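You operate a simulated robot arm through the tools that you are given. There is no shell and no other tool. Be economical: measure what you need, move in short steps, check, and stop when the job is done.

You run a simulated two-armed robot. Do the job below in one go: nothing can be reset, and whatever is moved stays where it is left.

JOB
Take the check cloth from the chest top and hang it over the handle of the oven door.

The check looks at the end state, three seconds after you hand in, the way a careful person would. Anything else that was tipped, shoved, dropped, spilled or broken makes it a failure. Flat cloth is picked up by pressing the open fingertips on it (5 to 10 N) and closing them slowly along it; thin cloth reads only 2 to 8 mm in the jaws.

ROBOT AND FRAMES
Two 7-joint arms with two-finger parallel grippers on one trunk, on a base that drives. Base frame: it is fixed to the floor where the robot stands at the start and does not move with it; the origin is under the middle of the robot, x ahead of it, y to its left, z up; the surface under the hand at the start is at about z = 850. Units: mm, rad, N and s.
The left shoulder is at the start at [62, 197, 1079], the right one opposite. With the tool pointing down near the work surface each hand reaches from about 320 to 720 mm from the robot's upright axis, wherever it stands, measured 20 degrees to its own side. Payload 1.57 kg a hand.
Tool frame (each hand has its own): the origin (TCP) lies between the finger pads and is the grasp point; the fingertips stand 30 mm ahead of it; z points along the fingers, y is the line along which they close. The gripper opens to 110 mm. The fingers are 24 mm wide and 12 mm thick; the gripper's body (48 by 112 mm) begins 78 mm behind the TCP.
Orientation is told as [roll, pitch, yaw] about the base's x, y, z axes, in that order, counted from this pose: with the fingers straight down and closing along the base's y, the tool's x points along the base's -x, its y along +y and its z along -z.

CONTROLS
- The arms move only by the tool move_arm. It takes "left_moves", "right_moves" or both (then of equal length, played together; a hand with none holds still); each is a list of rows, each an object (a shift or turn left out is 0, a gripper value left out holds the last) with "dp": the shift along the tool's x, y, z in mm, a list of three; "turn": the turn, a rotation vector about the tool's x, y, z in rad, a list of three. In form: [{"dp": [dx, dy, dz], "turn": [ax, ay, az]}, ...]. A call has 1 to 20 rows; each row shifts and turns the commanded pose from where the row before left it, along the tool's axes as they then stand. "left_gripper" and "right_gripper" are, for a hand that has rows, the closure, from 0 (fully open) to 1 (shut), set as the call begins (left out, the last holds). Rows are played at 5 a second. More than 50 mm and 0.15 rad between two rows, or a gripper value outside its range, and nothing of the call is played. A pose out of reach is approached as far as the arm can. The call stops where the force on the tool passes 40 N (or 10 N more than at its start, if that is more) or the arm is blocked; 0.2 s more then pass. The fingers move at their own pace (about 72 mm/s each) and stop on an object; they squeeze with about 30 N. The grip force told is the motor's: it shows also when the fingers shut on nothing. Time passes only in rows, and 0.2 s behind the last, so rows that do not move let the fingers close. The reply holds the time, the measured pose of the TCP, the force on the tool along the base axes, the opening and the grip force, in the units named above and with some noise, with the torque about the TCP (base axes, N m) and any sound that the robot's microphone picked up.
- Cameras (640 x 400 px; columns grow to the right, rows downward): "scene" is now at [93.2, -18.5, 1647.6]; the picture's right is [-0.27, -0.96, 0.00], its down [-0.85, 0.24, -0.47] and it looks along [0.46, -0.13, -0.88] (base axes); focal length 284 px, centre (320, 200). "left" rides on the left gripper at [70, -16, -141] in its tool frame; the picture's right is [0.23, 0.97, 0.00], its down [-0.85, 0.20, -0.48] and it looks along [-0.47, 0.11, 0.88] (tool axes); focal length 222 px, centre (320, 200). "right" rides on the right gripper at [70, 16, -141] in its tool frame; the picture's right is [-0.23, 0.97, 0.00], its down [-0.85, -0.20, -0.48] and it looks along [-0.47, -0.11, 0.88] (tool axes); focal length 222 px, centre (320, 200). There is no depth. A picture from a camera that has moved, and an enlarged one, comes with that camera's place and axes in the base frame and with its lens.
- snapshot(camera): a new picture of that camera. No time passes.
- raise_lower(by): slides the trunk up (or, below 0, down) by that many mm; the arms and the scene camera ride with it, the base frame stays. It gives what a move gives, with no picture.
- roll_base(legs): drives the robot by 1 to 6 legs, each [ahead, left, turn to the left] in mm, mm and rad, along the robot's own axes; the way and the turn of a leg run together, so that a leg with both is an arc; at most 1500 mm and 3.142 rad a leg. The arms and the cameras ride along, it lands a little off, and it stops where it bumps. It gives what a move gives.
- head_to(pan, tilt): turns the head with the scene camera to pan (to the left, within 1.501 rad either way) and tilt (down, from -0.506 to 1.204), counted from straight ahead of the robot. It gives what a move gives.
- inspect(camera, box): a new picture of the part [left, top, right, bottom] of that camera's present view, enlarged. No time passes.
- sign_off(): hands the job in; it is judged then, once.

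Work in short steps. Places have to be worked out from the pictures, the camera data and where the tool is seen: move nearer, look again, correct. Check each grasp and each placing, and mend what went wrong. You have 120 turns and 108 pictures in all, those below and enlarged ones among them. Open the grippers and draw the arms clear of the work before you hand the job in, unless the task says otherwise; then end with one line.

The tools are called as a command line: name --argument value ..., lists and objects as JSON in quotes. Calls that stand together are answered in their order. move_arm: Moves the arms, as the interface text tells. Its arguments: {"type":"object","properties":{"left_moves":{"type":"array"},"left_gripper":{"type":"number"},"right_moves":{"type":"array"},"right_gripper":{"type":"number"}},"required":[]} The other tools are called the same way: raise_lower (by) slides the trunk up or down; roll_base (legs) drives the base; head_to (pan, tilt) turns the head that bears the scene camera; snapshot (camera) takes a picture; inspect (camera, box) takes an enlarged picture of a part of a camera's view; sign_off () hands the job in.

At the start:

```text
clock: 0.0
left_eef_pos: [430.5, 130.8, 1032.7]
left_orientation: [0.001, 0.001, 0.0]
left_wrist_force: [0.3, -0.3, -0.8]
left_wrist_torque: [-0.01, 0.01, -0.03]
left_gripper_width: 110.2
left_gripper_force: 0.0
right_eef_pos: [372.6, -252.8, 1059.4]
right_orientation: [-0.001, 0.001, -0.001]
right_wrist_force: [0.2, 0.1, 1.3]
right_wrist_torque: [-0.04, 0.02, 0.01]
right_gripper_width: 110.0
right_gripper_force: 0.1
trunk travel left (down, up): [-675.0, 315.0]
robot x, y, heading: [1.7, -0.2, 0.001]
head pan, tilt: [-0.278, 1.075]
```

scene: 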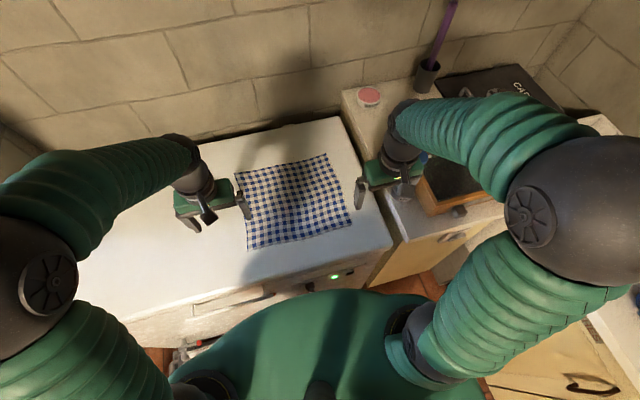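
right: 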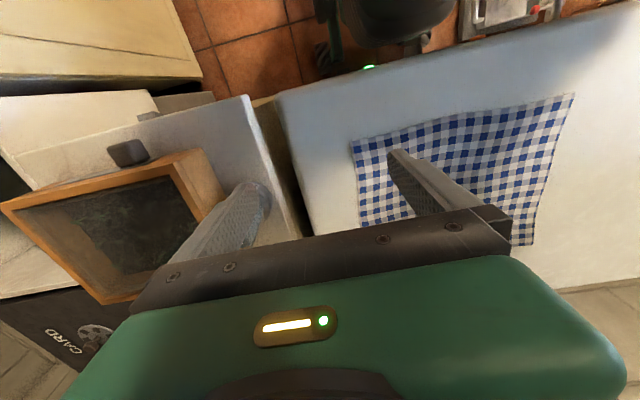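
left: 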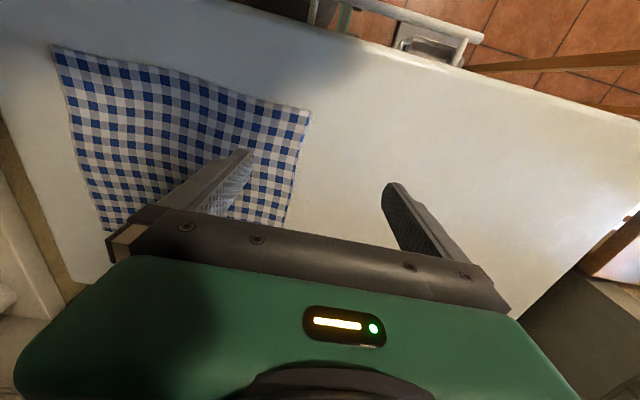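

The cloth lies on the white chest in front of me; the oven isn't identified yet. I look round with the head.

head_to --pan -1.2 --tilt 0.7

snapshot --camera "scene"

head_to --pan 1.2 --tilt 0.7

snapshot --camera "scene"

```text
clock: 1.2
left_eef_pos: [429.2, 132.5, 1032.4]
left_orientation: [0.0, 0.002, 0.0]
left_wrist_force: [0.0, 0.0, -0.2]
left_wrist_torque: [-0.02, -0.01, -0.01]
left_gripper_width: 109.9
left_gripper_force: 0.0
right_eef_pos: [372.2, -250.7, 1058.7]
right_orientation: [-0.001, 0.0, 0.0]
right_wrist_force: [0.7, -0.2, -0.7]
right_wrist_torque: [0.01, -0.01, 0.0]
right_gripper_width: 109.7
right_gripper_force: 0.1
trunk travel left (down, up): [-675.0, 315.0]
robot x, y, heading: [-0.9, 0.4, -0.001]
head pan, tilt: [-1.201, 0.7]
```

```text
104 pictures are left
camera scene: at [61.7, -80.0, 1676.0], right [-0.93, -0.36, 0.0], down [-0.23, 0.6, -0.76], along [0.28, -0.71, -0.65], focal length 284 px, centre (320, 200)
```

scene: 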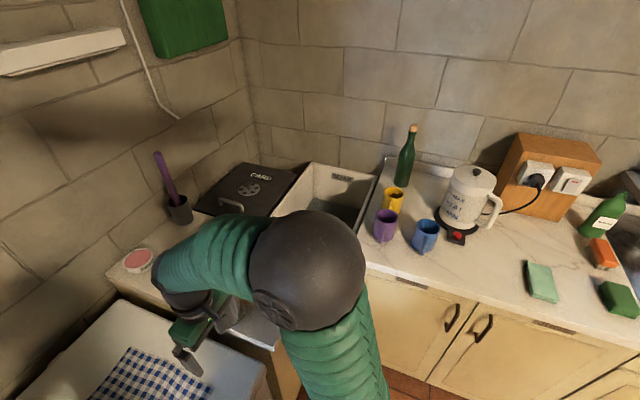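

```text
clock: 3.4
left_eef_pos: [429.7, 131.9, 1034.3]
left_orientation: [0.0, 0.001, 0.0]
left_wrist_force: [-0.1, 0.0, 0.2]
left_wrist_torque: [0.02, 0.03, -0.01]
left_gripper_width: 110.0
left_gripper_force: 0.0
right_eef_pos: [372.2, -251.8, 1058.9]
right_orientation: [0.0, 0.0, -0.001]
right_wrist_force: [-0.1, 0.2, 0.1]
right_wrist_torque: [0.0, 0.0, 0.01]
right_gripper_width: 110.1
right_gripper_force: 0.0
trunk travel left (down, up): [-675.0, 315.0]
robot x, y, heading: [-0.2, -1.0, -0.002]
head pan, tilt: [1.201, 0.7]
```

```text
103 pictures are left
camera scene: at [61.6, 78.5, 1676.1], right [0.93, -0.36, 0.0], down [-0.23, -0.6, -0.76], along [0.28, 0.71, -0.64], focal length 284 px, centre (320, 200)
```

scene: 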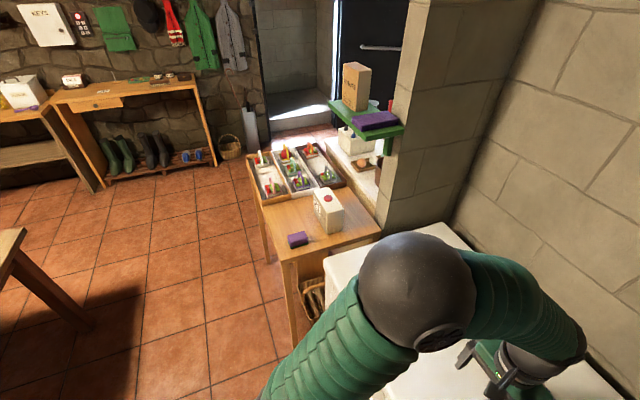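

No oven on the left; the counter carries on to the right. I look further right and level, and down to the front.

head_to --pan -1.5 --tilt 0.45

snapshot --camera "scene"

head_to --pan 1.5 --tilt 0.4

snapshot --camera "scene"

```text
clock: 5.8
left_eef_pos: [429.2, 131.0, 1034.1]
left_orientation: [0.0, 0.0, 0.001]
left_wrist_force: [-0.3, 0.5, -0.1]
left_wrist_torque: [0.02, 0.01, 0.02]
left_gripper_width: 110.2
left_gripper_force: 0.0
right_eef_pos: [372.4, -252.7, 1059.2]
right_orientation: [0.0, -0.001, 0.001]
right_wrist_force: [-0.3, 0.7, 0.1]
right_wrist_torque: [0.04, 0.02, 0.02]
right_gripper_width: 110.1
right_gripper_force: 0.0
trunk travel left (down, up): [-675.0, 315.0]
robot x, y, heading: [6.2, 0.1, 0.003]
head pan, tilt: [-1.499, 0.45]
```

```text
102 pictures are left
camera scene: at [37.5, -92.5, 1698.2], right [-1.0, -0.07, 0.0], down [-0.03, 0.43, -0.9], along [0.06, -0.9, -0.44], focal length 284 px, centre (320, 200)
```

scene: 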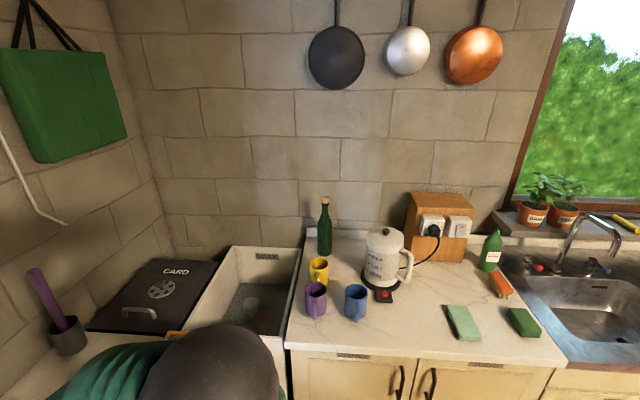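

```text
clock: 8.4
left_eef_pos: [430.4, 129.8, 1033.2]
left_orientation: [0.0, -0.001, 0.0]
left_wrist_force: [-0.3, -0.6, 0.1]
left_wrist_torque: [0.0, 0.0, 0.04]
left_gripper_width: 110.0
left_gripper_force: 0.1
right_eef_pos: [372.3, -252.5, 1058.5]
right_orientation: [0.001, 0.0, 0.0]
right_wrist_force: [0.1, 0.3, 0.5]
right_wrist_torque: [0.02, 0.0, 0.01]
right_gripper_width: 110.0
right_gripper_force: 0.2
trunk travel left (down, up): [-675.0, 315.0]
robot x, y, heading: [-1.7, 0.7, -0.003]
head pan, tilt: [1.499, 0.4]
```

```text
101 pictures are left
camera scene: at [37.6, 91.7, 1703.0], right [1.0, -0.07, 0.0], down [-0.03, -0.39, -0.92], along [0.07, 0.92, -0.39], focal length 284 px, centre (320, 200)
```

scene: 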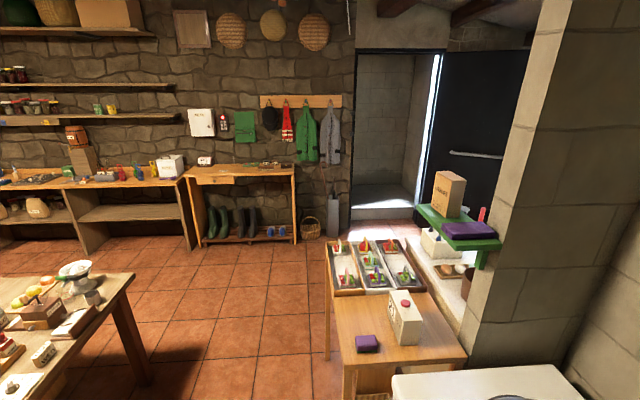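

No oven in these views; it must be behind. I back off a little and turn left 90° to look behind.

roll_base --legs '[[-250, 0, 0], [0, 0, 1.4]]'

snapshot --camera "scene"

head_to --pan 0.8 --tilt 0.4

snapshot --camera "scene"

```text
clock: 13.6
left_eef_pos: [-300.2, 446.3, 1033.7]
left_orientation: [0.0, 0.0, 1.373]
left_wrist_force: [-1.1, -0.8, -0.7]
left_wrist_torque: [0.03, 0.01, -0.02]
left_gripper_width: 110.2
left_gripper_force: 0.1
right_eef_pos: [65.5, 314.9, 1059.1]
right_orientation: [0.002, 0.001, 1.373]
right_wrist_force: [0.3, -0.7, 0.2]
right_wrist_torque: [-0.01, 0.01, 0.01]
right_gripper_width: 110.0
right_gripper_force: 0.1
trunk travel left (down, up): [-675.0, 315.0]
robot x, y, heading: [-256.3, -1.0, 1.371]
head pan, tilt: [1.499, 0.4]
```

```text
100 pictures are left
camera scene: at [-339.0, 55.9, 1703.0], right [0.27, 0.96, 0.0], down [0.37, -0.1, -0.92], along [-0.89, 0.24, -0.39], focal length 284 px, centre (320, 200)
```

scene: 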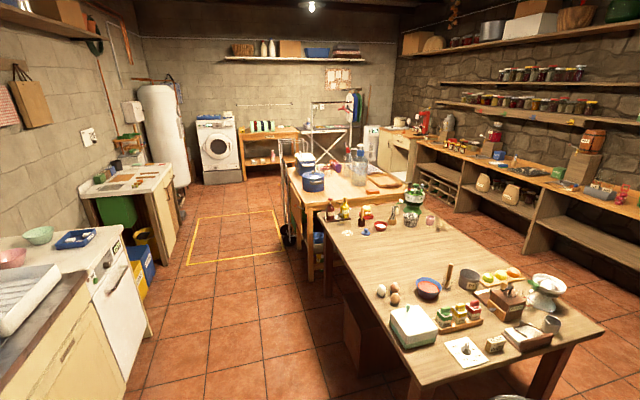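

```text
clock: 14.7
left_eef_pos: [-298.8, 444.9, 1034.6]
left_orientation: [0.001, 0.001, 1.375]
left_wrist_force: [0.2, 0.6, 0.7]
left_wrist_torque: [0.03, -0.01, 0.0]
left_gripper_width: 110.0
left_gripper_force: 0.0
right_eef_pos: [66.2, 314.4, 1058.8]
right_orientation: [0.0, 0.001, 1.374]
right_wrist_force: [0.6, -0.9, 0.7]
right_wrist_torque: [0.04, 0.03, 0.01]
right_gripper_width: 110.1
right_gripper_force: 0.0
trunk travel left (down, up): [-675.0, 315.0]
robot x, y, heading: [-256.9, -1.5, 1.376]
head pan, tilt: [0.799, 0.4]
```

```text
99 pictures are left
camera scene: at [-302.5, 107.7, 1702.9], right [0.82, 0.57, 0.0], down [0.22, -0.32, -0.92], along [-0.52, 0.76, -0.39], focal length 284 px, centre (320, 200)
```

scene: 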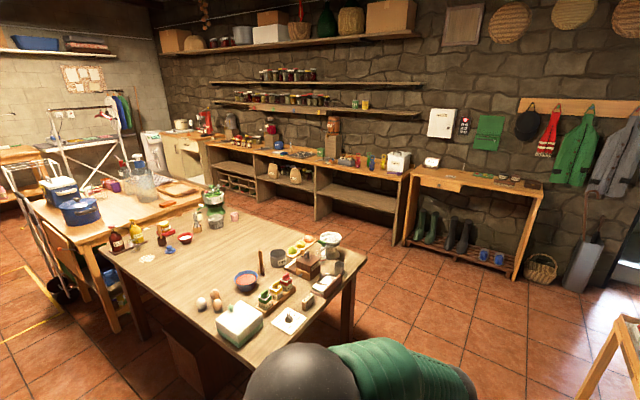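

A white appliance stands by the right-hand counter past the sink. I zoom in on it.

head_to --pan 1.5 --tilt 0.6

inspect --camera "scene" --box '[0, 50, 240, 200]'

inspect --camera "scene" --box '[0, 150, 240, 300]'

```text
clock: 15.8
left_eef_pos: [-300.4, 445.8, 1034.2]
left_orientation: [0.002, 0.0, 1.375]
left_wrist_force: [0.5, 0.4, 0.4]
left_wrist_torque: [0.0, -0.03, 0.01]
left_gripper_width: 110.0
left_gripper_force: 0.0
right_eef_pos: [64.8, 314.6, 1059.1]
right_orientation: [0.0, 0.0, 1.372]
right_wrist_force: [-0.4, -0.1, -0.4]
right_wrist_torque: [0.01, 0.0, 0.01]
right_gripper_width: 110.0
right_gripper_force: 0.0
trunk travel left (down, up): [-675.0, 315.0]
robot x, y, heading: [-253.9, -3.4, 1.371]
head pan, tilt: [1.499, 0.6]
```

```text
2.67 times, centred on (120, 125) of scene
camera zoom: at [-335.2, 54.9, 1684.8], right [0.27, 0.96, 0.0], down [0.54, -0.15, -0.83], along [-0.8, 0.22, -0.56], focal length 758 px, centre (853, 400)
```

zoom: 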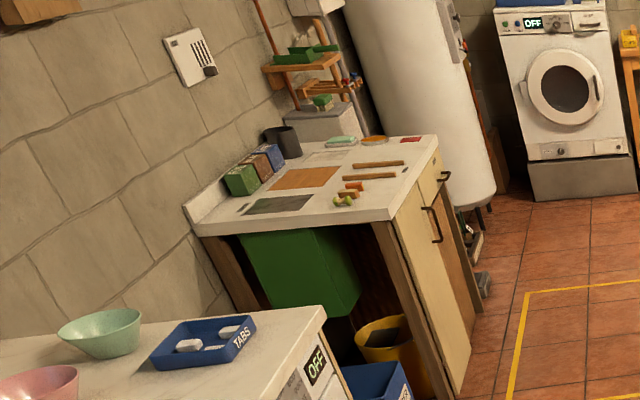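

```text
2.67 times, centred on (120, 225) of scene
camera zoom: at [-335.2, 54.9, 1684.8], right [0.27, 0.96, 0.0], down [0.54, -0.15, -0.83], along [-0.8, 0.22, -0.56], focal length 758 px, centre (853, 133)
```

zoom: 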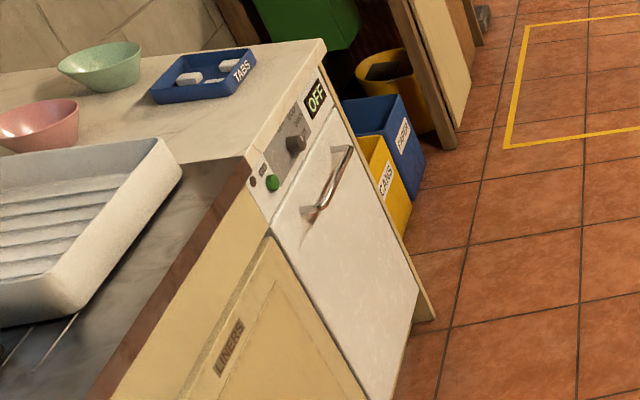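

That looks like a dishwasher (TABS). I look at the chest's front and at the remaining appliances before deciding.

head_to --pan -1.4 --tilt 0.8

snapshot --camera "scene"

head_to --pan 1.1 --tilt 0.3

inspect --camera "scene" --box '[160, 80, 480, 280]'

```text
clock: 18.3
left_eef_pos: [-299.4, 445.9, 1034.0]
left_orientation: [0.0, 0.001, 1.374]
left_wrist_force: [0.0, -0.4, -0.5]
left_wrist_torque: [0.0, -0.02, 0.02]
left_gripper_width: 110.0
left_gripper_force: 0.0
right_eef_pos: [66.3, 314.3, 1058.9]
right_orientation: [0.0, 0.0, 1.375]
right_wrist_force: [-0.3, 0.0, -0.4]
right_wrist_torque: [0.02, 0.04, -0.02]
right_gripper_width: 110.0
right_gripper_force: 0.1
trunk travel left (down, up): [-675.0, 315.0]
robot x, y, heading: [-253.1, -2.0, 1.372]
head pan, tilt: [-1.4, 0.799]
```

```text
96 pictures are left
camera scene: at [-169.3, 29.3, 1667.8], right [-0.03, -1.0, 0.0], down [-0.72, 0.02, -0.7], along [0.7, -0.02, -0.72], focal length 284 px, centre (320, 200)
```

scene: 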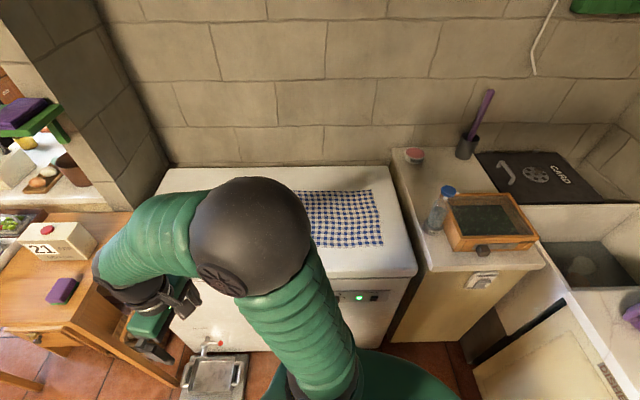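

```text
clock: 20.6
left_eef_pos: [-300.1, 445.8, 1034.2]
left_orientation: [0.001, 0.0, 1.373]
left_wrist_force: [-1.2, 0.6, 0.2]
left_wrist_torque: [0.0, -0.01, 0.03]
left_gripper_width: 110.1
left_gripper_force: 0.0
right_eef_pos: [65.1, 314.1, 1059.8]
right_orientation: [-0.001, -0.001, 1.372]
right_wrist_force: [-0.3, 0.1, -0.3]
right_wrist_torque: [0.03, -0.02, 0.02]
right_gripper_width: 110.0
right_gripper_force: 0.1
trunk travel left (down, up): [-675.0, 315.0]
robot x, y, heading: [-252.6, -0.6, 1.376]
head pan, tilt: [1.1, 0.3]
```

```text
2.00 times, centred on (320, 180) of scene
camera zoom: at [-323.3, 89.3, 1712.2], right [0.62, 0.78, 0.0], down [0.23, -0.18, -0.96], along [-0.75, 0.59, -0.3], focal length 569 px, centre (320, 240)
```

zoom: 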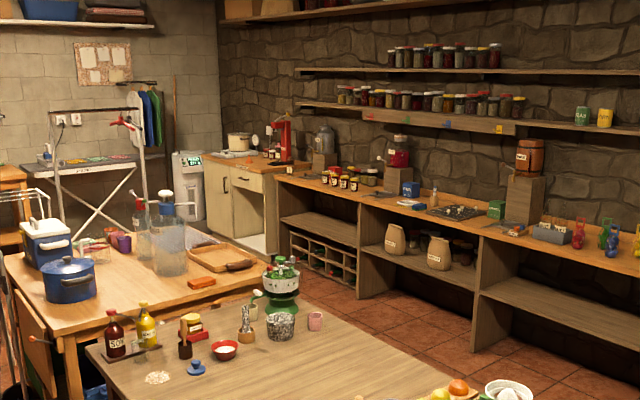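

No obvious oven yet. I turn to face down the aisle (-x) to see the whole counter front.

roll_base --legs '[[0, 0, 1.77]]'

head_to --pan 0.5 --tilt 0.5

snapshot --camera "scene"

head_to --pan 1.3 --tilt 0.8

snapshot --camera "scene"

```text
clock: 25.1
left_eef_pos: [-690.0, -115.6, 1034.0]
left_orientation: [0.0, 0.0, 3.103]
left_wrist_force: [-0.5, -0.2, 0.2]
left_wrist_torque: [-0.02, -0.04, 0.01]
left_gripper_width: 110.4
left_gripper_force: 0.1
right_eef_pos: [-617.1, 266.2, 1059.6]
right_orientation: [-0.001, 0.0, 3.104]
right_wrist_force: [-0.4, 0.1, 0.2]
right_wrist_torque: [-0.02, 0.0, -0.05]
right_gripper_width: 110.0
right_gripper_force: 0.1
trunk travel left (down, up): [-675.0, 315.0]
robot x, y, heading: [-253.4, -0.9, 3.104]
head pan, tilt: [1.1, 0.3]
```

```text
clock: 26.1
left_eef_pos: [-687.8, -115.8, 1033.8]
left_orientation: [-0.001, -0.001, 3.103]
left_wrist_force: [0.0, 0.3, -0.3]
left_wrist_torque: [-0.01, 0.0, 0.0]
left_gripper_width: 110.0
left_gripper_force: 0.1
right_eef_pos: [-616.4, 266.3, 1060.2]
right_orientation: [-0.001, -0.001, 3.103]
right_wrist_force: [-0.5, -0.1, 0.0]
right_wrist_torque: [-0.02, 0.03, 0.01]
right_gripper_width: 110.0
right_gripper_force: 0.1
trunk travel left (down, up): [-675.0, 315.0]
robot x, y, heading: [-260.2, -1.2, 3.101]
head pan, tilt: [0.499, 0.499]
```

```text
94 pictures are left
camera scene: at [-371.2, -39.5, 1693.7], right [-0.45, 0.9, 0.0], down [0.43, 0.21, -0.88], along [-0.79, -0.39, -0.48], focal length 284 px, centre (320, 200)
```

scene: 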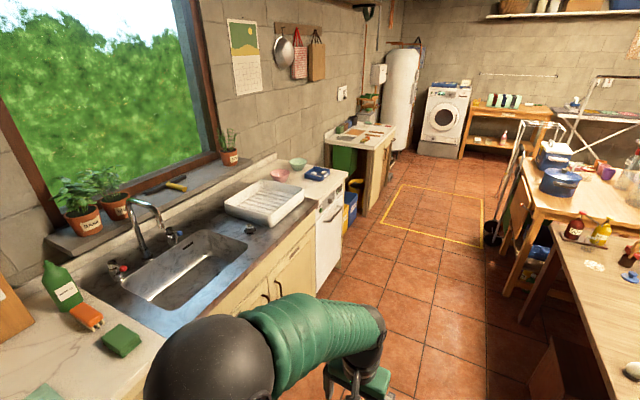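

```text
clock: 27.3
left_eef_pos: [-687.2, -114.7, 1033.4]
left_orientation: [-0.001, -0.001, 3.104]
left_wrist_force: [0.5, 0.1, 0.5]
left_wrist_torque: [0.01, 0.02, -0.05]
left_gripper_width: 110.2
left_gripper_force: 0.0
right_eef_pos: [-615.8, 266.8, 1059.6]
right_orientation: [0.0, -0.002, 3.103]
right_wrist_force: [1.3, -1.3, -0.2]
right_wrist_torque: [0.03, 0.01, -0.01]
right_gripper_width: 110.0
right_gripper_force: 0.1
trunk travel left (down, up): [-675.0, 315.0]
robot x, y, heading: [-251.5, 0.2, 3.099]
head pan, tilt: [1.3, 0.799]
```

```text
93 pictures are left
camera scene: at [-314.4, -75.8, 1667.9], right [-0.95, 0.3, 0.0], down [0.22, 0.68, -0.7], along [-0.21, -0.66, -0.72], focal length 284 px, centre (320, 200)
```

scene: 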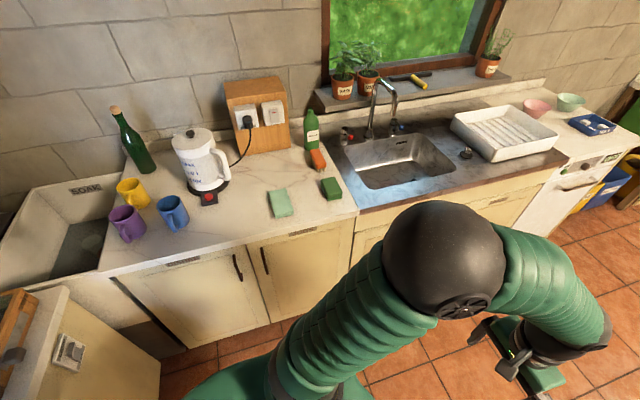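

Only the white appliance so far has a front bar handle. I drive down the aisle to read it and see the far part of the room.

roll_base --legs '[[900, 60, 0]]'

head_to --pan 0.7 --tilt 0.6

snapshot --camera "scene"

head_to --pan -0.4 --tilt 0.4

snapshot --camera "scene"

```text
clock: 32.0
left_eef_pos: [-1587.8, -156.1, 1033.4]
left_orientation: [0.0, -0.002, 3.122]
left_wrist_force: [-0.3, 0.3, 1.3]
left_wrist_torque: [-0.01, 0.0, -0.03]
left_gripper_width: 110.0
left_gripper_force: 0.0
right_eef_pos: [-1522.8, 225.8, 1060.5]
right_orientation: [-0.001, -0.002, 3.124]
right_wrist_force: [-0.2, -0.2, 1.1]
right_wrist_torque: [0.02, 0.0, 0.07]
right_gripper_width: 110.0
right_gripper_force: 0.1
trunk travel left (down, up): [-675.0, 315.0]
robot x, y, heading: [-1159.2, -34.5, 3.129]
head pan, tilt: [1.3, 0.799]
```

```text
clock: 33.0
left_eef_pos: [-1587.6, -157.3, 1034.1]
left_orientation: [0.0, -0.001, 3.124]
left_wrist_force: [-0.2, -0.2, -0.2]
left_wrist_torque: [-0.04, -0.01, 0.01]
left_gripper_width: 109.9
left_gripper_force: 0.0
right_eef_pos: [-1522.5, 226.4, 1059.5]
right_orientation: [0.001, 0.001, 3.124]
right_wrist_force: [0.5, -0.2, -0.4]
right_wrist_torque: [0.0, -0.02, -0.01]
right_gripper_width: 110.1
right_gripper_force: 0.1
trunk travel left (down, up): [-675.0, 315.0]
robot x, y, heading: [-1157.5, -31.9, 3.125]
head pan, tilt: [0.7, 0.6]
```

```text
92 pictures are left
camera scene: at [-1260.2, -88.1, 1684.6], right [-0.63, 0.78, 0.0], down [0.44, 0.36, -0.82], along [-0.64, -0.52, -0.57], focal length 284 px, centre (320, 200)
```

scene: 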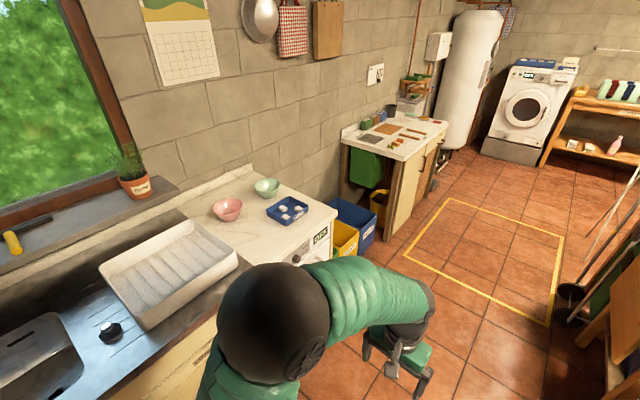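

```text
clock: 34.4
left_eef_pos: [-1588.7, -157.0, 1034.7]
left_orientation: [0.001, -0.001, 3.124]
left_wrist_force: [0.6, 0.3, -0.2]
left_wrist_torque: [0.01, -0.01, 0.04]
left_gripper_width: 109.8
left_gripper_force: 0.1
right_eef_pos: [-1523.4, 225.6, 1059.4]
right_orientation: [0.0, -0.002, 3.125]
right_wrist_force: [-0.4, -0.4, 0.7]
right_wrist_torque: [0.01, -0.02, -0.02]
right_gripper_width: 110.1
right_gripper_force: 0.0
trunk travel left (down, up): [-675.0, 315.0]
robot x, y, heading: [-1157.6, -29.7, 3.121]
head pan, tilt: [-0.4, 0.4]
```

```text
91 pictures are left
camera scene: at [-1276.7, 5.3, 1702.8], right [0.4, 0.91, 0.0], down [0.36, -0.16, -0.92], along [-0.84, 0.37, -0.39], focal length 284 px, centre (320, 200)
```

scene: 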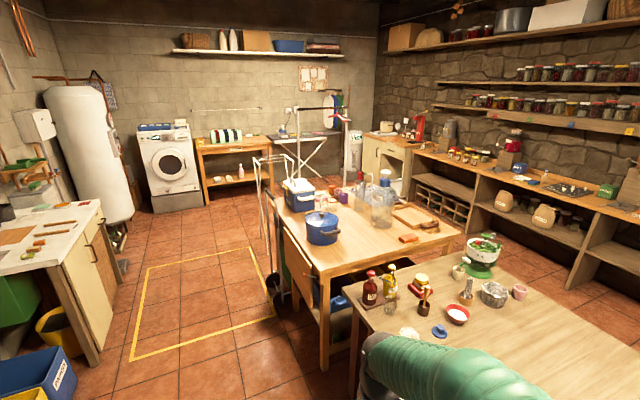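

I zoom in on the far-corner cream cabinet and the far side.

inspect --camera "scene" --box '[320, 100, 440, 210]'

head_to --pan 1.1 --tilt 1.0

snapshot --camera "scene"

```text
3.64 times, centred on (380, 155) of scene
camera zoom: at [-1276.7, 5.3, 1702.8], right [0.4, 0.91, 0.0], down [0.36, -0.16, -0.92], along [-0.84, 0.37, -0.39], focal length 1034 px, centre (102, 364)
```

zoom: 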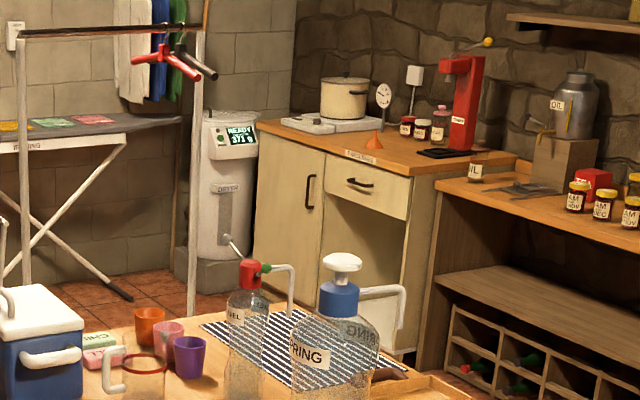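

```text
clock: 36.0
left_eef_pos: [-1587.7, -157.2, 1034.8]
left_orientation: [0.0, 0.0, 3.124]
left_wrist_force: [-0.4, -0.2, 0.0]
left_wrist_torque: [0.02, -0.01, -0.01]
left_gripper_width: 110.0
left_gripper_force: 0.1
right_eef_pos: [-1522.5, 224.8, 1060.6]
right_orientation: [0.0, -0.003, 3.124]
right_wrist_force: [-0.1, -0.2, -0.9]
right_wrist_torque: [0.0, 0.03, -0.02]
right_gripper_width: 110.1
right_gripper_force: 0.0
trunk travel left (down, up): [-675.0, 315.0]
robot x, y, heading: [-1156.4, -32.8, 3.125]
head pan, tilt: [1.1, 1.0]
```

```text
89 pictures are left
camera scene: at [-1224.7, -93.8, 1652.7], right [-0.88, 0.47, 0.0], down [0.4, 0.74, -0.54], along [-0.25, -0.48, -0.84], focal length 284 px, centre (320, 200)
```

scene: 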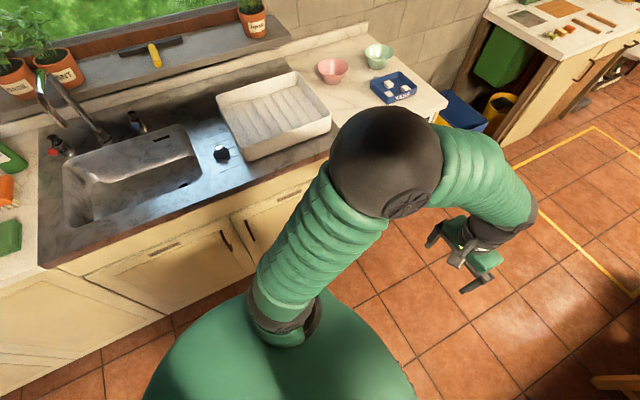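

I zoom in at the far end of that board counter and drive nearer to the appliance.

inspect --camera "scene" --box '[480, 0, 640, 100]'

roll_base --legs '[[800, -50, 0]]'

head_to --pan 1.45 --tilt 0.7

snapshot --camera "scene"

head_to --pan 0.5 --tilt 0.6

snapshot --camera "scene"

```text
4.00 times, centred on (560, 50) of scene
camera zoom: at [-1224.7, -93.8, 1652.7], right [-0.88, 0.47, 0.0], down [0.4, 0.74, -0.54], along [-0.25, -0.48, -0.84], focal length 1137 px, centre (-640, 800)
```

zoom: 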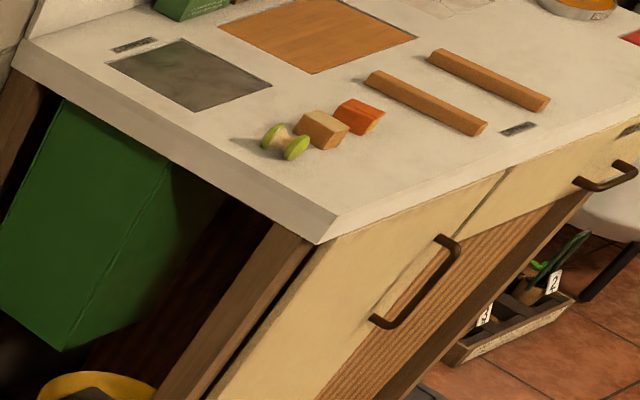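

```text
clock: 40.3
left_eef_pos: [-2393.4, -100.3, 1035.5]
left_orientation: [0.0, -0.001, 3.133]
left_wrist_force: [0.2, -0.1, 0.9]
left_wrist_torque: [0.01, -0.02, 0.03]
left_gripper_width: 110.0
left_gripper_force: 0.0
right_eef_pos: [-2331.2, 282.4, 1059.7]
right_orientation: [0.002, -0.002, 3.132]
right_wrist_force: [0.2, -0.5, 0.1]
right_wrist_torque: [0.02, -0.01, 0.02]
right_gripper_width: 110.3
right_gripper_force: 0.1
trunk travel left (down, up): [-675.0, 315.0]
robot x, y, heading: [-1964.2, 27.2, 3.133]
head pan, tilt: [1.1, 1.0]
```

```text
clock: 41.1
left_eef_pos: [-2392.0, -101.0, 1034.1]
left_orientation: [0.001, -0.001, 3.132]
left_wrist_force: [0.0, 1.0, -1.0]
left_wrist_torque: [0.01, 0.01, 0.0]
left_gripper_width: 110.0
left_gripper_force: 0.1
right_eef_pos: [-2331.8, 282.1, 1058.9]
right_orientation: [0.001, -0.002, 3.133]
right_wrist_force: [0.5, -0.6, 0.7]
right_wrist_torque: [0.0, -0.01, 0.03]
right_gripper_width: 110.0
right_gripper_force: 0.1
trunk travel left (down, up): [-675.0, 315.0]
robot x, y, heading: [-1963.4, 26.3, 3.134]
head pan, tilt: [1.45, 0.7]
```

```text
87 pictures are left
camera scene: at [-2010.6, -56.6, 1676.1], right [-0.99, 0.13, 0.0], down [0.09, 0.64, -0.76], along [-0.1, -0.76, -0.64], focal length 284 px, centre (320, 200)
```

scene: 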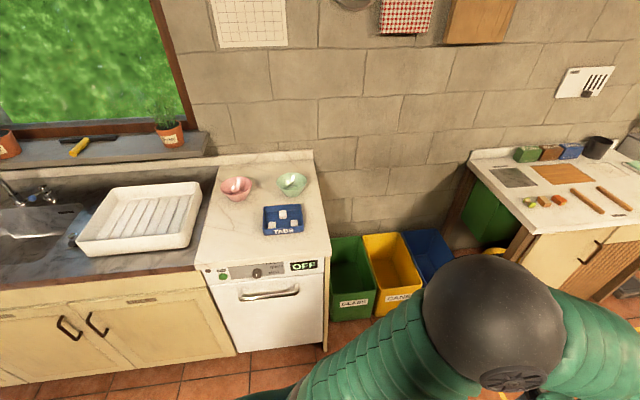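

```text
clock: 42.4
left_eef_pos: [-2392.0, -99.9, 1033.7]
left_orientation: [-0.001, -0.003, 3.134]
left_wrist_force: [-0.2, -0.7, 0.7]
left_wrist_torque: [0.01, 0.02, 0.0]
left_gripper_width: 109.7
left_gripper_force: 0.0
right_eef_pos: [-2331.4, 281.7, 1058.9]
right_orientation: [0.001, -0.001, 3.133]
right_wrist_force: [-0.2, -0.5, 0.1]
right_wrist_torque: [-0.01, 0.01, 0.03]
right_gripper_width: 110.3
right_gripper_force: 0.0
trunk travel left (down, up): [-675.0, 315.0]
robot x, y, heading: [-1962.4, 30.3, 3.131]
head pan, tilt: [0.499, 0.6]
```

```text
86 pictures are left
camera scene: at [-2077.2, -14.0, 1684.6], right [-0.47, 0.88, 0.0], down [0.5, 0.27, -0.82], along [-0.73, -0.39, -0.57], focal length 284 px, centre (320, 200)
```

scene: 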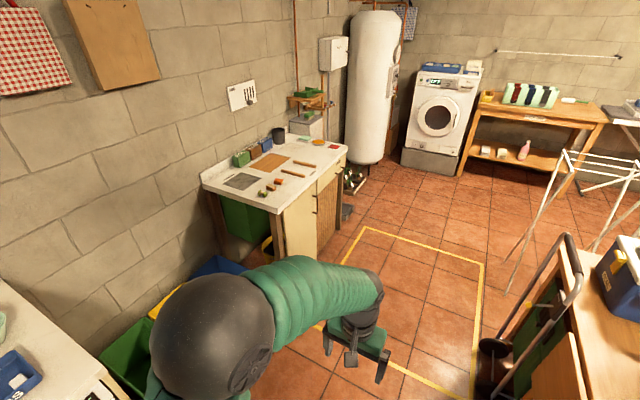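

I read the labels of the appliance close up.

head_to --pan 1.45 --tilt 0.9

inspect --camera "scene" --box '[180, 100, 360, 300]'

inspect --camera "scene" --box '[190, 180, 340, 260]'

```text
clock: 43.6
left_eef_pos: [-2392.1, -100.3, 1035.3]
left_orientation: [-0.001, -0.002, 3.132]
left_wrist_force: [-0.6, 0.2, 0.4]
left_wrist_torque: [-0.02, -0.01, -0.06]
left_gripper_width: 110.0
left_gripper_force: 0.0
right_eef_pos: [-2333.2, 281.6, 1060.1]
right_orientation: [-0.002, -0.002, 3.133]
right_wrist_force: [-0.1, 0.3, 0.7]
right_wrist_torque: [0.0, 0.0, 0.0]
right_gripper_width: 110.0
right_gripper_force: 0.0
trunk travel left (down, up): [-675.0, 315.0]
robot x, y, heading: [-1964.3, 24.8, 3.13]
head pan, tilt: [1.45, 0.901]
```

```text
2.00 times, centred on (270, 200) of scene
camera zoom: at [-2009.0, -47.3, 1660.0], right [-0.99, 0.13, 0.0], down [0.1, 0.78, -0.62], along [-0.08, -0.62, -0.78], focal length 569 px, centre (420, 200)
```

zoom: 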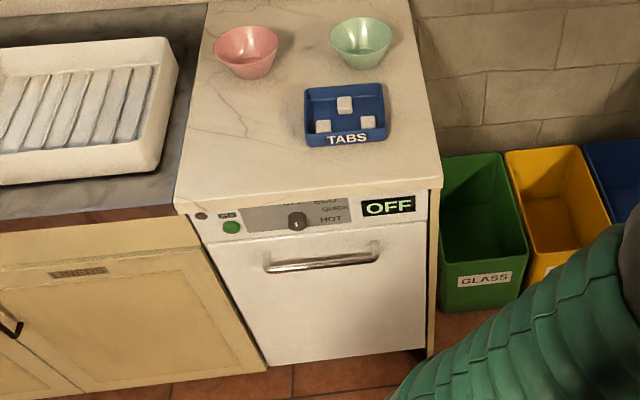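

```text
4.27 times, centred on (265, 220) of scene
camera zoom: at [-2009.0, -47.3, 1660.0], right [-0.99, 0.13, 0.0], down [0.1, 0.78, -0.62], along [-0.08, -0.62, -0.78], focal length 1213 px, centre (555, 115)
```

zoom: 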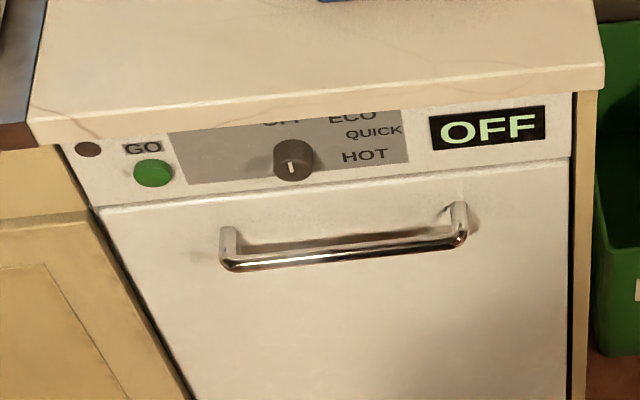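

Its dial (ECO, QUICK, HOT) makes it a dishwasher, so the oven is elsewhere. I turn round to look at the other end of the room.

head_to --pan -1.45 --tilt 0.4

snapshot --camera "scene"

roll_base --legs '[[0, 0, 3.1]]'

head_to --pan 0.3 --tilt 0.3

snapshot --camera "scene"

```text
clock: 46.1
left_eef_pos: [-2392.9, -99.7, 1033.7]
left_orientation: [-0.002, -0.001, 3.133]
left_wrist_force: [0.8, -0.5, 0.3]
left_wrist_torque: [0.0, 0.01, 0.03]
left_gripper_width: 110.0
left_gripper_force: 0.1
right_eef_pos: [-2331.3, 281.3, 1060.2]
right_orientation: [-0.001, -0.002, 3.134]
right_wrist_force: [-0.4, -0.1, 0.1]
right_wrist_torque: [-0.02, 0.02, -0.01]
right_gripper_width: 110.1
right_gripper_force: 0.0
trunk travel left (down, up): [-675.0, 315.0]
robot x, y, heading: [-1968.5, 29.8, 3.134]
head pan, tilt: [-1.45, 0.4]
```

```text
83 pictures are left
camera scene: at [-2009.6, 119.8, 1702.9], right [0.99, 0.11, 0.0], down [0.04, -0.39, -0.92], along [-0.1, 0.92, -0.39], focal length 284 px, centre (320, 200)
```

scene: 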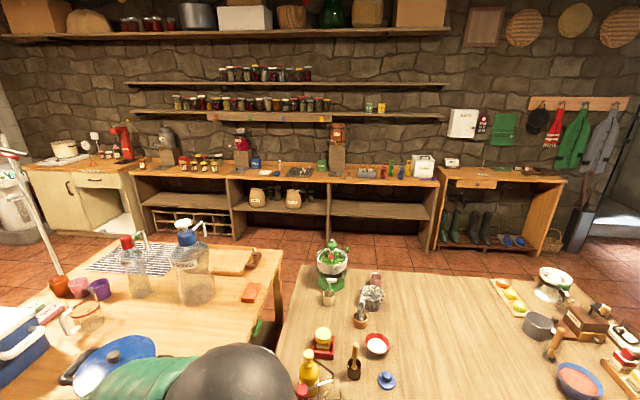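

```text
clock: 53.8
left_eef_pos: [-1534.2, 147.7, 1034.8]
left_orientation: [0.001, -0.003, -0.023]
left_wrist_force: [-1.0, -0.8, -0.3]
left_wrist_torque: [0.01, 0.01, 0.01]
left_gripper_width: 110.0
left_gripper_force: 0.0
right_eef_pos: [-1601.7, -233.7, 1059.5]
right_orientation: [0.001, -0.003, -0.024]
right_wrist_force: [-0.3, -1.4, 0.4]
right_wrist_torque: [0.03, 0.02, -0.01]
right_gripper_width: 110.2
right_gripper_force: 0.2
trunk travel left (down, up): [-675.0, 315.0]
robot x, y, heading: [-1964.9, 26.0, -0.021]
head pan, tilt: [-1.45, 0.4]
```

```text
clock: 55.6
left_eef_pos: [-1534.4, 147.1, 1034.1]
left_orientation: [-0.001, -0.005, -0.025]
left_wrist_force: [-0.5, 0.1, -0.8]
left_wrist_torque: [-0.03, 0.0, 0.02]
left_gripper_width: 110.1
left_gripper_force: 0.0
right_eef_pos: [-1603.0, -235.3, 1060.3]
right_orientation: [0.001, 0.0, -0.024]
right_wrist_force: [0.0, -0.3, -0.8]
right_wrist_torque: [0.02, -0.01, 0.03]
right_gripper_width: 110.2
right_gripper_force: 0.2
trunk travel left (down, up): [-675.0, 315.0]
robot x, y, heading: [-1964.2, 28.4, -0.024]
head pan, tilt: [0.3, 0.3]
```

```text
82 pictures are left
camera scene: at [-1843.6, 50.8, 1712.1], right [0.27, -0.96, 0.0], down [-0.29, -0.08, -0.95], along [0.92, 0.26, -0.3], focal length 284 px, centre (320, 200)
```

scene: 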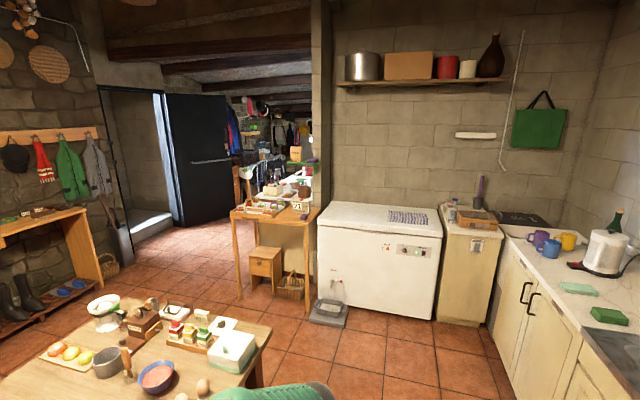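

The room carries on past the pillar on the left of the chest; the oven should be there. I drive to the aisle and look in before fetching the cloth.

roll_base --legs '[[1400, 0, 0], [210, 0, 0.02], [0, 0, 1.57], [1000, 0, 0]]'

head_to --pan -1.1 --tilt 0.3

snapshot --camera "scene"

```text
clock: 72.6
left_eef_pos: [-438.8, 1431.5, 1035.6]
left_orientation: [0.0, -0.001, 1.558]
left_wrist_force: [0.5, 0.7, 0.3]
left_wrist_torque: [-0.03, 0.0, -0.01]
left_gripper_width: 110.1
left_gripper_force: 0.1
right_eef_pos: [-56.0, 1370.7, 1061.4]
right_orientation: [0.001, -0.004, 1.56]
right_wrist_force: [0.2, 0.1, 0.6]
right_wrist_torque: [-0.02, -0.01, 0.02]
right_gripper_width: 110.0
right_gripper_force: 0.1
trunk travel left (down, up): [-675.0, 315.0]
robot x, y, heading: [-313.5, 1005.7, 1.559]
head pan, tilt: [0.3, 0.3]
```

```text
clock: 74.2
left_eef_pos: [-438.8, 1433.0, 1034.6]
left_orientation: [0.001, -0.003, 1.558]
left_wrist_force: [0.9, -0.2, 1.0]
left_wrist_torque: [0.01, 0.0, 0.02]
left_gripper_width: 110.0
left_gripper_force: 0.0
right_eef_pos: [-56.8, 1369.9, 1060.4]
right_orientation: [-0.002, -0.003, 1.561]
right_wrist_force: [0.9, 0.1, 0.9]
right_wrist_torque: [0.0, 0.0, 0.02]
right_gripper_width: 110.3
right_gripper_force: 0.0
trunk travel left (down, up): [-675.0, 315.0]
robot x, y, heading: [-314.0, 1003.5, 1.561]
head pan, tilt: [-1.1, 0.3]
```

```text
81 pictures are left
camera scene: at [-229.8, 1079.5, 1712.1], right [0.44, -0.9, 0.0], down [-0.27, -0.13, -0.95], along [0.86, 0.42, -0.3], focal length 284 px, centre (320, 200)
```

scene: 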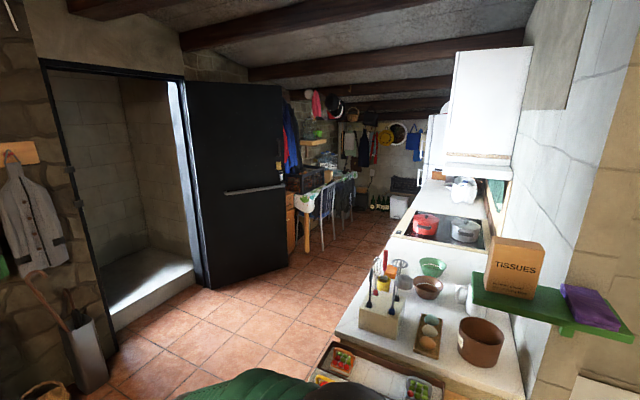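

There is a hob with pots on the counter beyond, so the oven is underneath it. I drive round to see its front.

roll_base --legs '[[1030, 0, 0], [0, 0, -1.56], [1000, 0, 0]]'

head_to --pan -0.7 --tilt 0.6

snapshot --camera "scene"

```text
clock: 88.0
left_eef_pos: [1121.6, 2095.0, 1035.1]
left_orientation: [0.0, -0.003, -0.055]
left_wrist_force: [-0.4, 0.2, -0.6]
left_wrist_torque: [0.01, 0.0, -0.02]
left_gripper_width: 109.9
left_gripper_force: 0.1
right_eef_pos: [1041.7, 1715.2, 1059.6]
right_orientation: [0.001, -0.004, -0.055]
right_wrist_force: [-0.7, -0.5, 0.4]
right_wrist_torque: [-0.01, 0.01, 0.01]
right_gripper_width: 109.9
right_gripper_force: 0.0
trunk travel left (down, up): [-675.0, 315.0]
robot x, y, heading: [687.3, 1987.9, -0.053]
head pan, tilt: [-1.1, 0.3]
```

```text
clock: 88.9
left_eef_pos: [1120.1, 2094.3, 1035.5]
left_orientation: [0.0, -0.003, -0.055]
left_wrist_force: [0.0, 0.2, -0.3]
left_wrist_torque: [0.01, 0.0, 0.0]
left_gripper_width: 110.0
left_gripper_force: 0.1
right_eef_pos: [1042.6, 1715.9, 1060.8]
right_orientation: [0.0, -0.002, -0.054]
right_wrist_force: [0.2, -1.1, 0.3]
right_wrist_torque: [-0.01, 0.02, 0.02]
right_gripper_width: 110.2
right_gripper_force: 0.1
trunk travel left (down, up): [-675.0, 315.0]
robot x, y, heading: [686.7, 1988.8, -0.053]
head pan, tilt: [-0.7, 0.6]
```

```text
80 pictures are left
camera scene: at [783.7, 1923.7, 1684.7], right [-0.69, -0.73, 0.0], down [-0.41, 0.39, -0.82], along [0.6, -0.57, -0.57], focal length 284 px, centre (320, 200)
```

scene: 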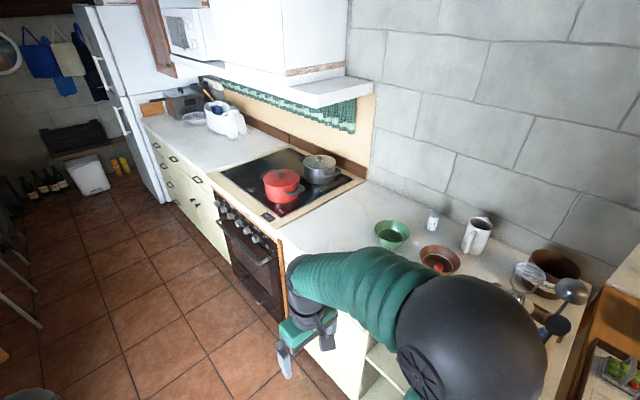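

The oven is under the hob at about x 1500–2150, front at y≈1430. I drive to face it at a distance.

roll_base --legs '[[1120, 210, 0], [0, 0, -1.51]]'

head_to --pan 0 --tilt 0.85

snapshot --camera "scene"

```text
clock: 98.5
left_eef_pos: [1942.7, 1688.3, 1035.5]
left_orientation: [0.001, -0.003, -1.612]
left_wrist_force: [0.0, 0.4, 0.6]
left_wrist_torque: [-0.01, 0.03, 0.02]
left_gripper_width: 109.9
left_gripper_force: 0.0
right_eef_pos: [1560.4, 1761.7, 1062.2]
right_orientation: [0.001, -0.003, -1.609]
right_wrist_force: [-0.4, -0.1, -0.3]
right_wrist_torque: [-0.01, -0.03, -0.02]
right_gripper_width: 109.6
right_gripper_force: 0.0
trunk travel left (down, up): [-675.0, 315.0]
robot x, y, heading: [1826.7, 2121.3, -1.611]
head pan, tilt: [-0.7, 0.6]
```

```text
clock: 99.6
left_eef_pos: [1941.7, 1689.4, 1035.8]
left_orientation: [-0.001, -0.006, -1.612]
left_wrist_force: [-0.1, 0.3, -0.2]
left_wrist_torque: [0.0, -0.02, 0.01]
left_gripper_width: 110.2
left_gripper_force: 0.1
right_eef_pos: [1561.0, 1761.9, 1061.2]
right_orientation: [0.001, -0.006, -1.61]
right_wrist_force: [-0.7, 0.1, 0.2]
right_wrist_torque: [0.01, 0.0, 0.0]
right_gripper_width: 109.9
right_gripper_force: 0.1
trunk travel left (down, up): [-675.0, 315.0]
robot x, y, heading: [1825.1, 2117.4, -1.608]
head pan, tilt: [0.0, 0.85]
```

```text
79 pictures are left
camera scene: at [1820.4, 2008.0, 1663.7], right [-1.0, 0.04, 0.0], down [0.03, 0.75, -0.66], along [-0.03, -0.66, -0.75], focal length 284 px, centre (320, 200)
```

scene: 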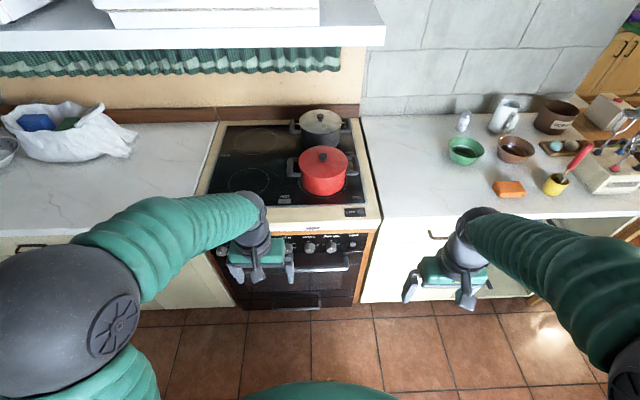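

I zoom in on the oven door and handle.

inspect --camera "scene" --box '[210, 200, 400, 320]'

snapshot --camera "left"

```text
3.33 times, centred on (305, 260) of scene
camera zoom: at [1820.4, 2008.0, 1663.7], right [-1.0, 0.04, 0.0], down [0.03, 0.75, -0.66], along [-0.03, -0.66, -0.75], focal length 948 px, centre (370, 0)
```

zoom: 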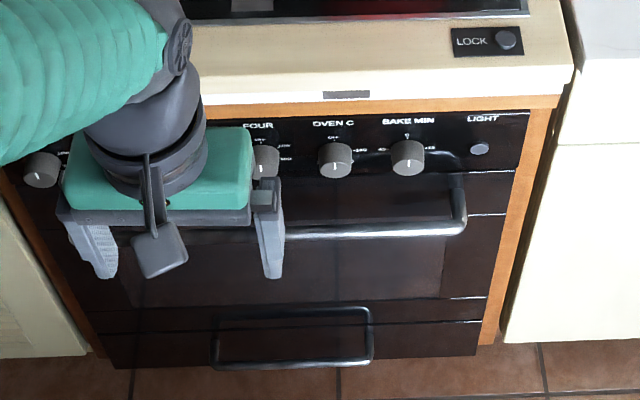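

```text
77 pictures are left
camera left: at [1929.7, 1760.6, 1177.0], right [0.98, 0.19, 0.0], down [0.17, -0.86, 0.48], along [0.09, -0.47, -0.88], focal length 222 px, centre (320, 200)
```

left: 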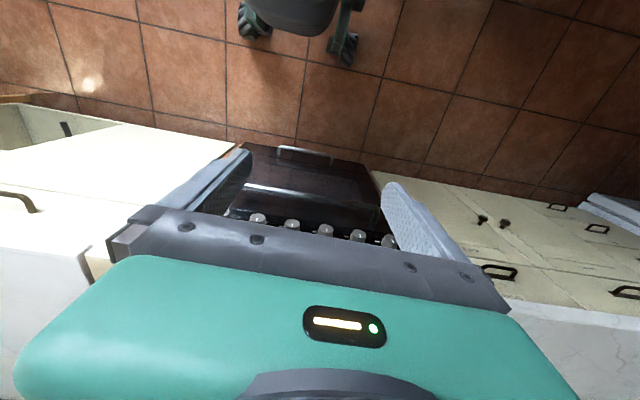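

The oven door has an upper bar handle (a drawer handle lies below it). I want exact geometry of the bar, knobs and counter lip: shift left a bit and take views at two heights.

roll_base --legs '[[-60, 90, 0.035]]'

inspect --camera "scene" --box '[220, 180, 420, 305]'

raise_lower --by -500

head_to --pan 0 --tilt 0.6

snapshot --camera "scene"

```text
clock: 100.7
left_eef_pos: [2022.2, 1750.6, 1037.5]
left_orientation: [0.021, -0.002, -1.576]
left_wrist_force: [-1.9, -0.1, 0.1]
left_wrist_torque: [-0.01, -0.12, 0.0]
left_gripper_width: 109.9
left_gripper_force: 0.1
right_eef_pos: [1638.5, 1808.9, 1054.6]
right_orientation: [0.021, 0.0, -1.576]
right_wrist_force: [-1.4, 0.8, 0.2]
right_wrist_torque: [-0.01, -0.15, -0.03]
right_gripper_width: 110.1
right_gripper_force: 0.0
trunk travel left (down, up): [-675.0, 315.0]
robot x, y, heading: [1914.0, 2180.9, -1.575]
head pan, tilt: [0.0, 0.85]
```

```text
3.20 times, centred on (320, 242) of scene
camera zoom: at [1874.5, 2063.1, 1663.1], right [-1.0, 0.0, -0.02], down [0.02, 0.75, -0.66], along [0.01, -0.66, -0.75], focal length 910 px, centre (320, 64)
```

zoom: 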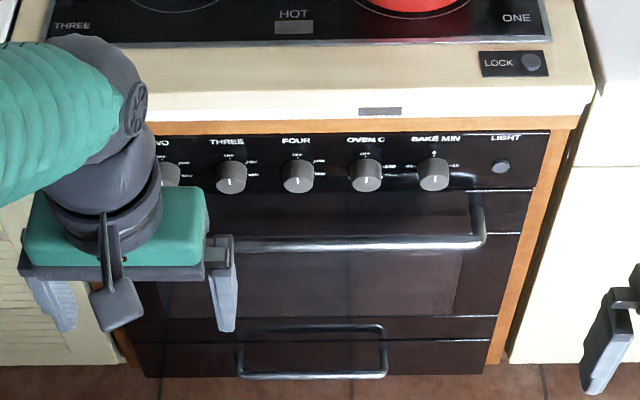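

```text
refused: -500 is not a number from -400 to 400
```

```text
clock: 101.5
left_eef_pos: [2028.8, 1752.4, 1038.0]
left_orientation: [0.011, -0.008, -1.576]
left_wrist_force: [-1.4, 0.1, 0.3]
left_wrist_torque: [-0.03, -0.11, 0.01]
left_gripper_width: 110.1
left_gripper_force: 0.1
right_eef_pos: [1644.7, 1812.2, 1058.8]
right_orientation: [0.01, -0.006, -1.576]
right_wrist_force: [-0.8, 0.7, -1.1]
right_wrist_torque: [0.03, -0.13, 0.01]
right_gripper_width: 110.0
right_gripper_force: 0.1
trunk travel left (down, up): [-675.0, 315.0]
robot x, y, heading: [1910.7, 2178.3, -1.574]
head pan, tilt: [0.0, 0.6]
```

```text
75 pictures are left
camera scene: at [1887.7, 2056.2, 1684.5], right [-1.0, 0.0, -0.01], down [0.01, 0.57, -0.82], along [0.0, -0.82, -0.57], focal length 284 px, centre (320, 200)
```

scene: 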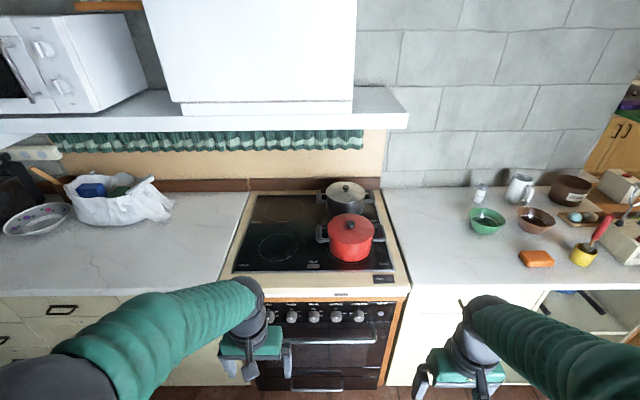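

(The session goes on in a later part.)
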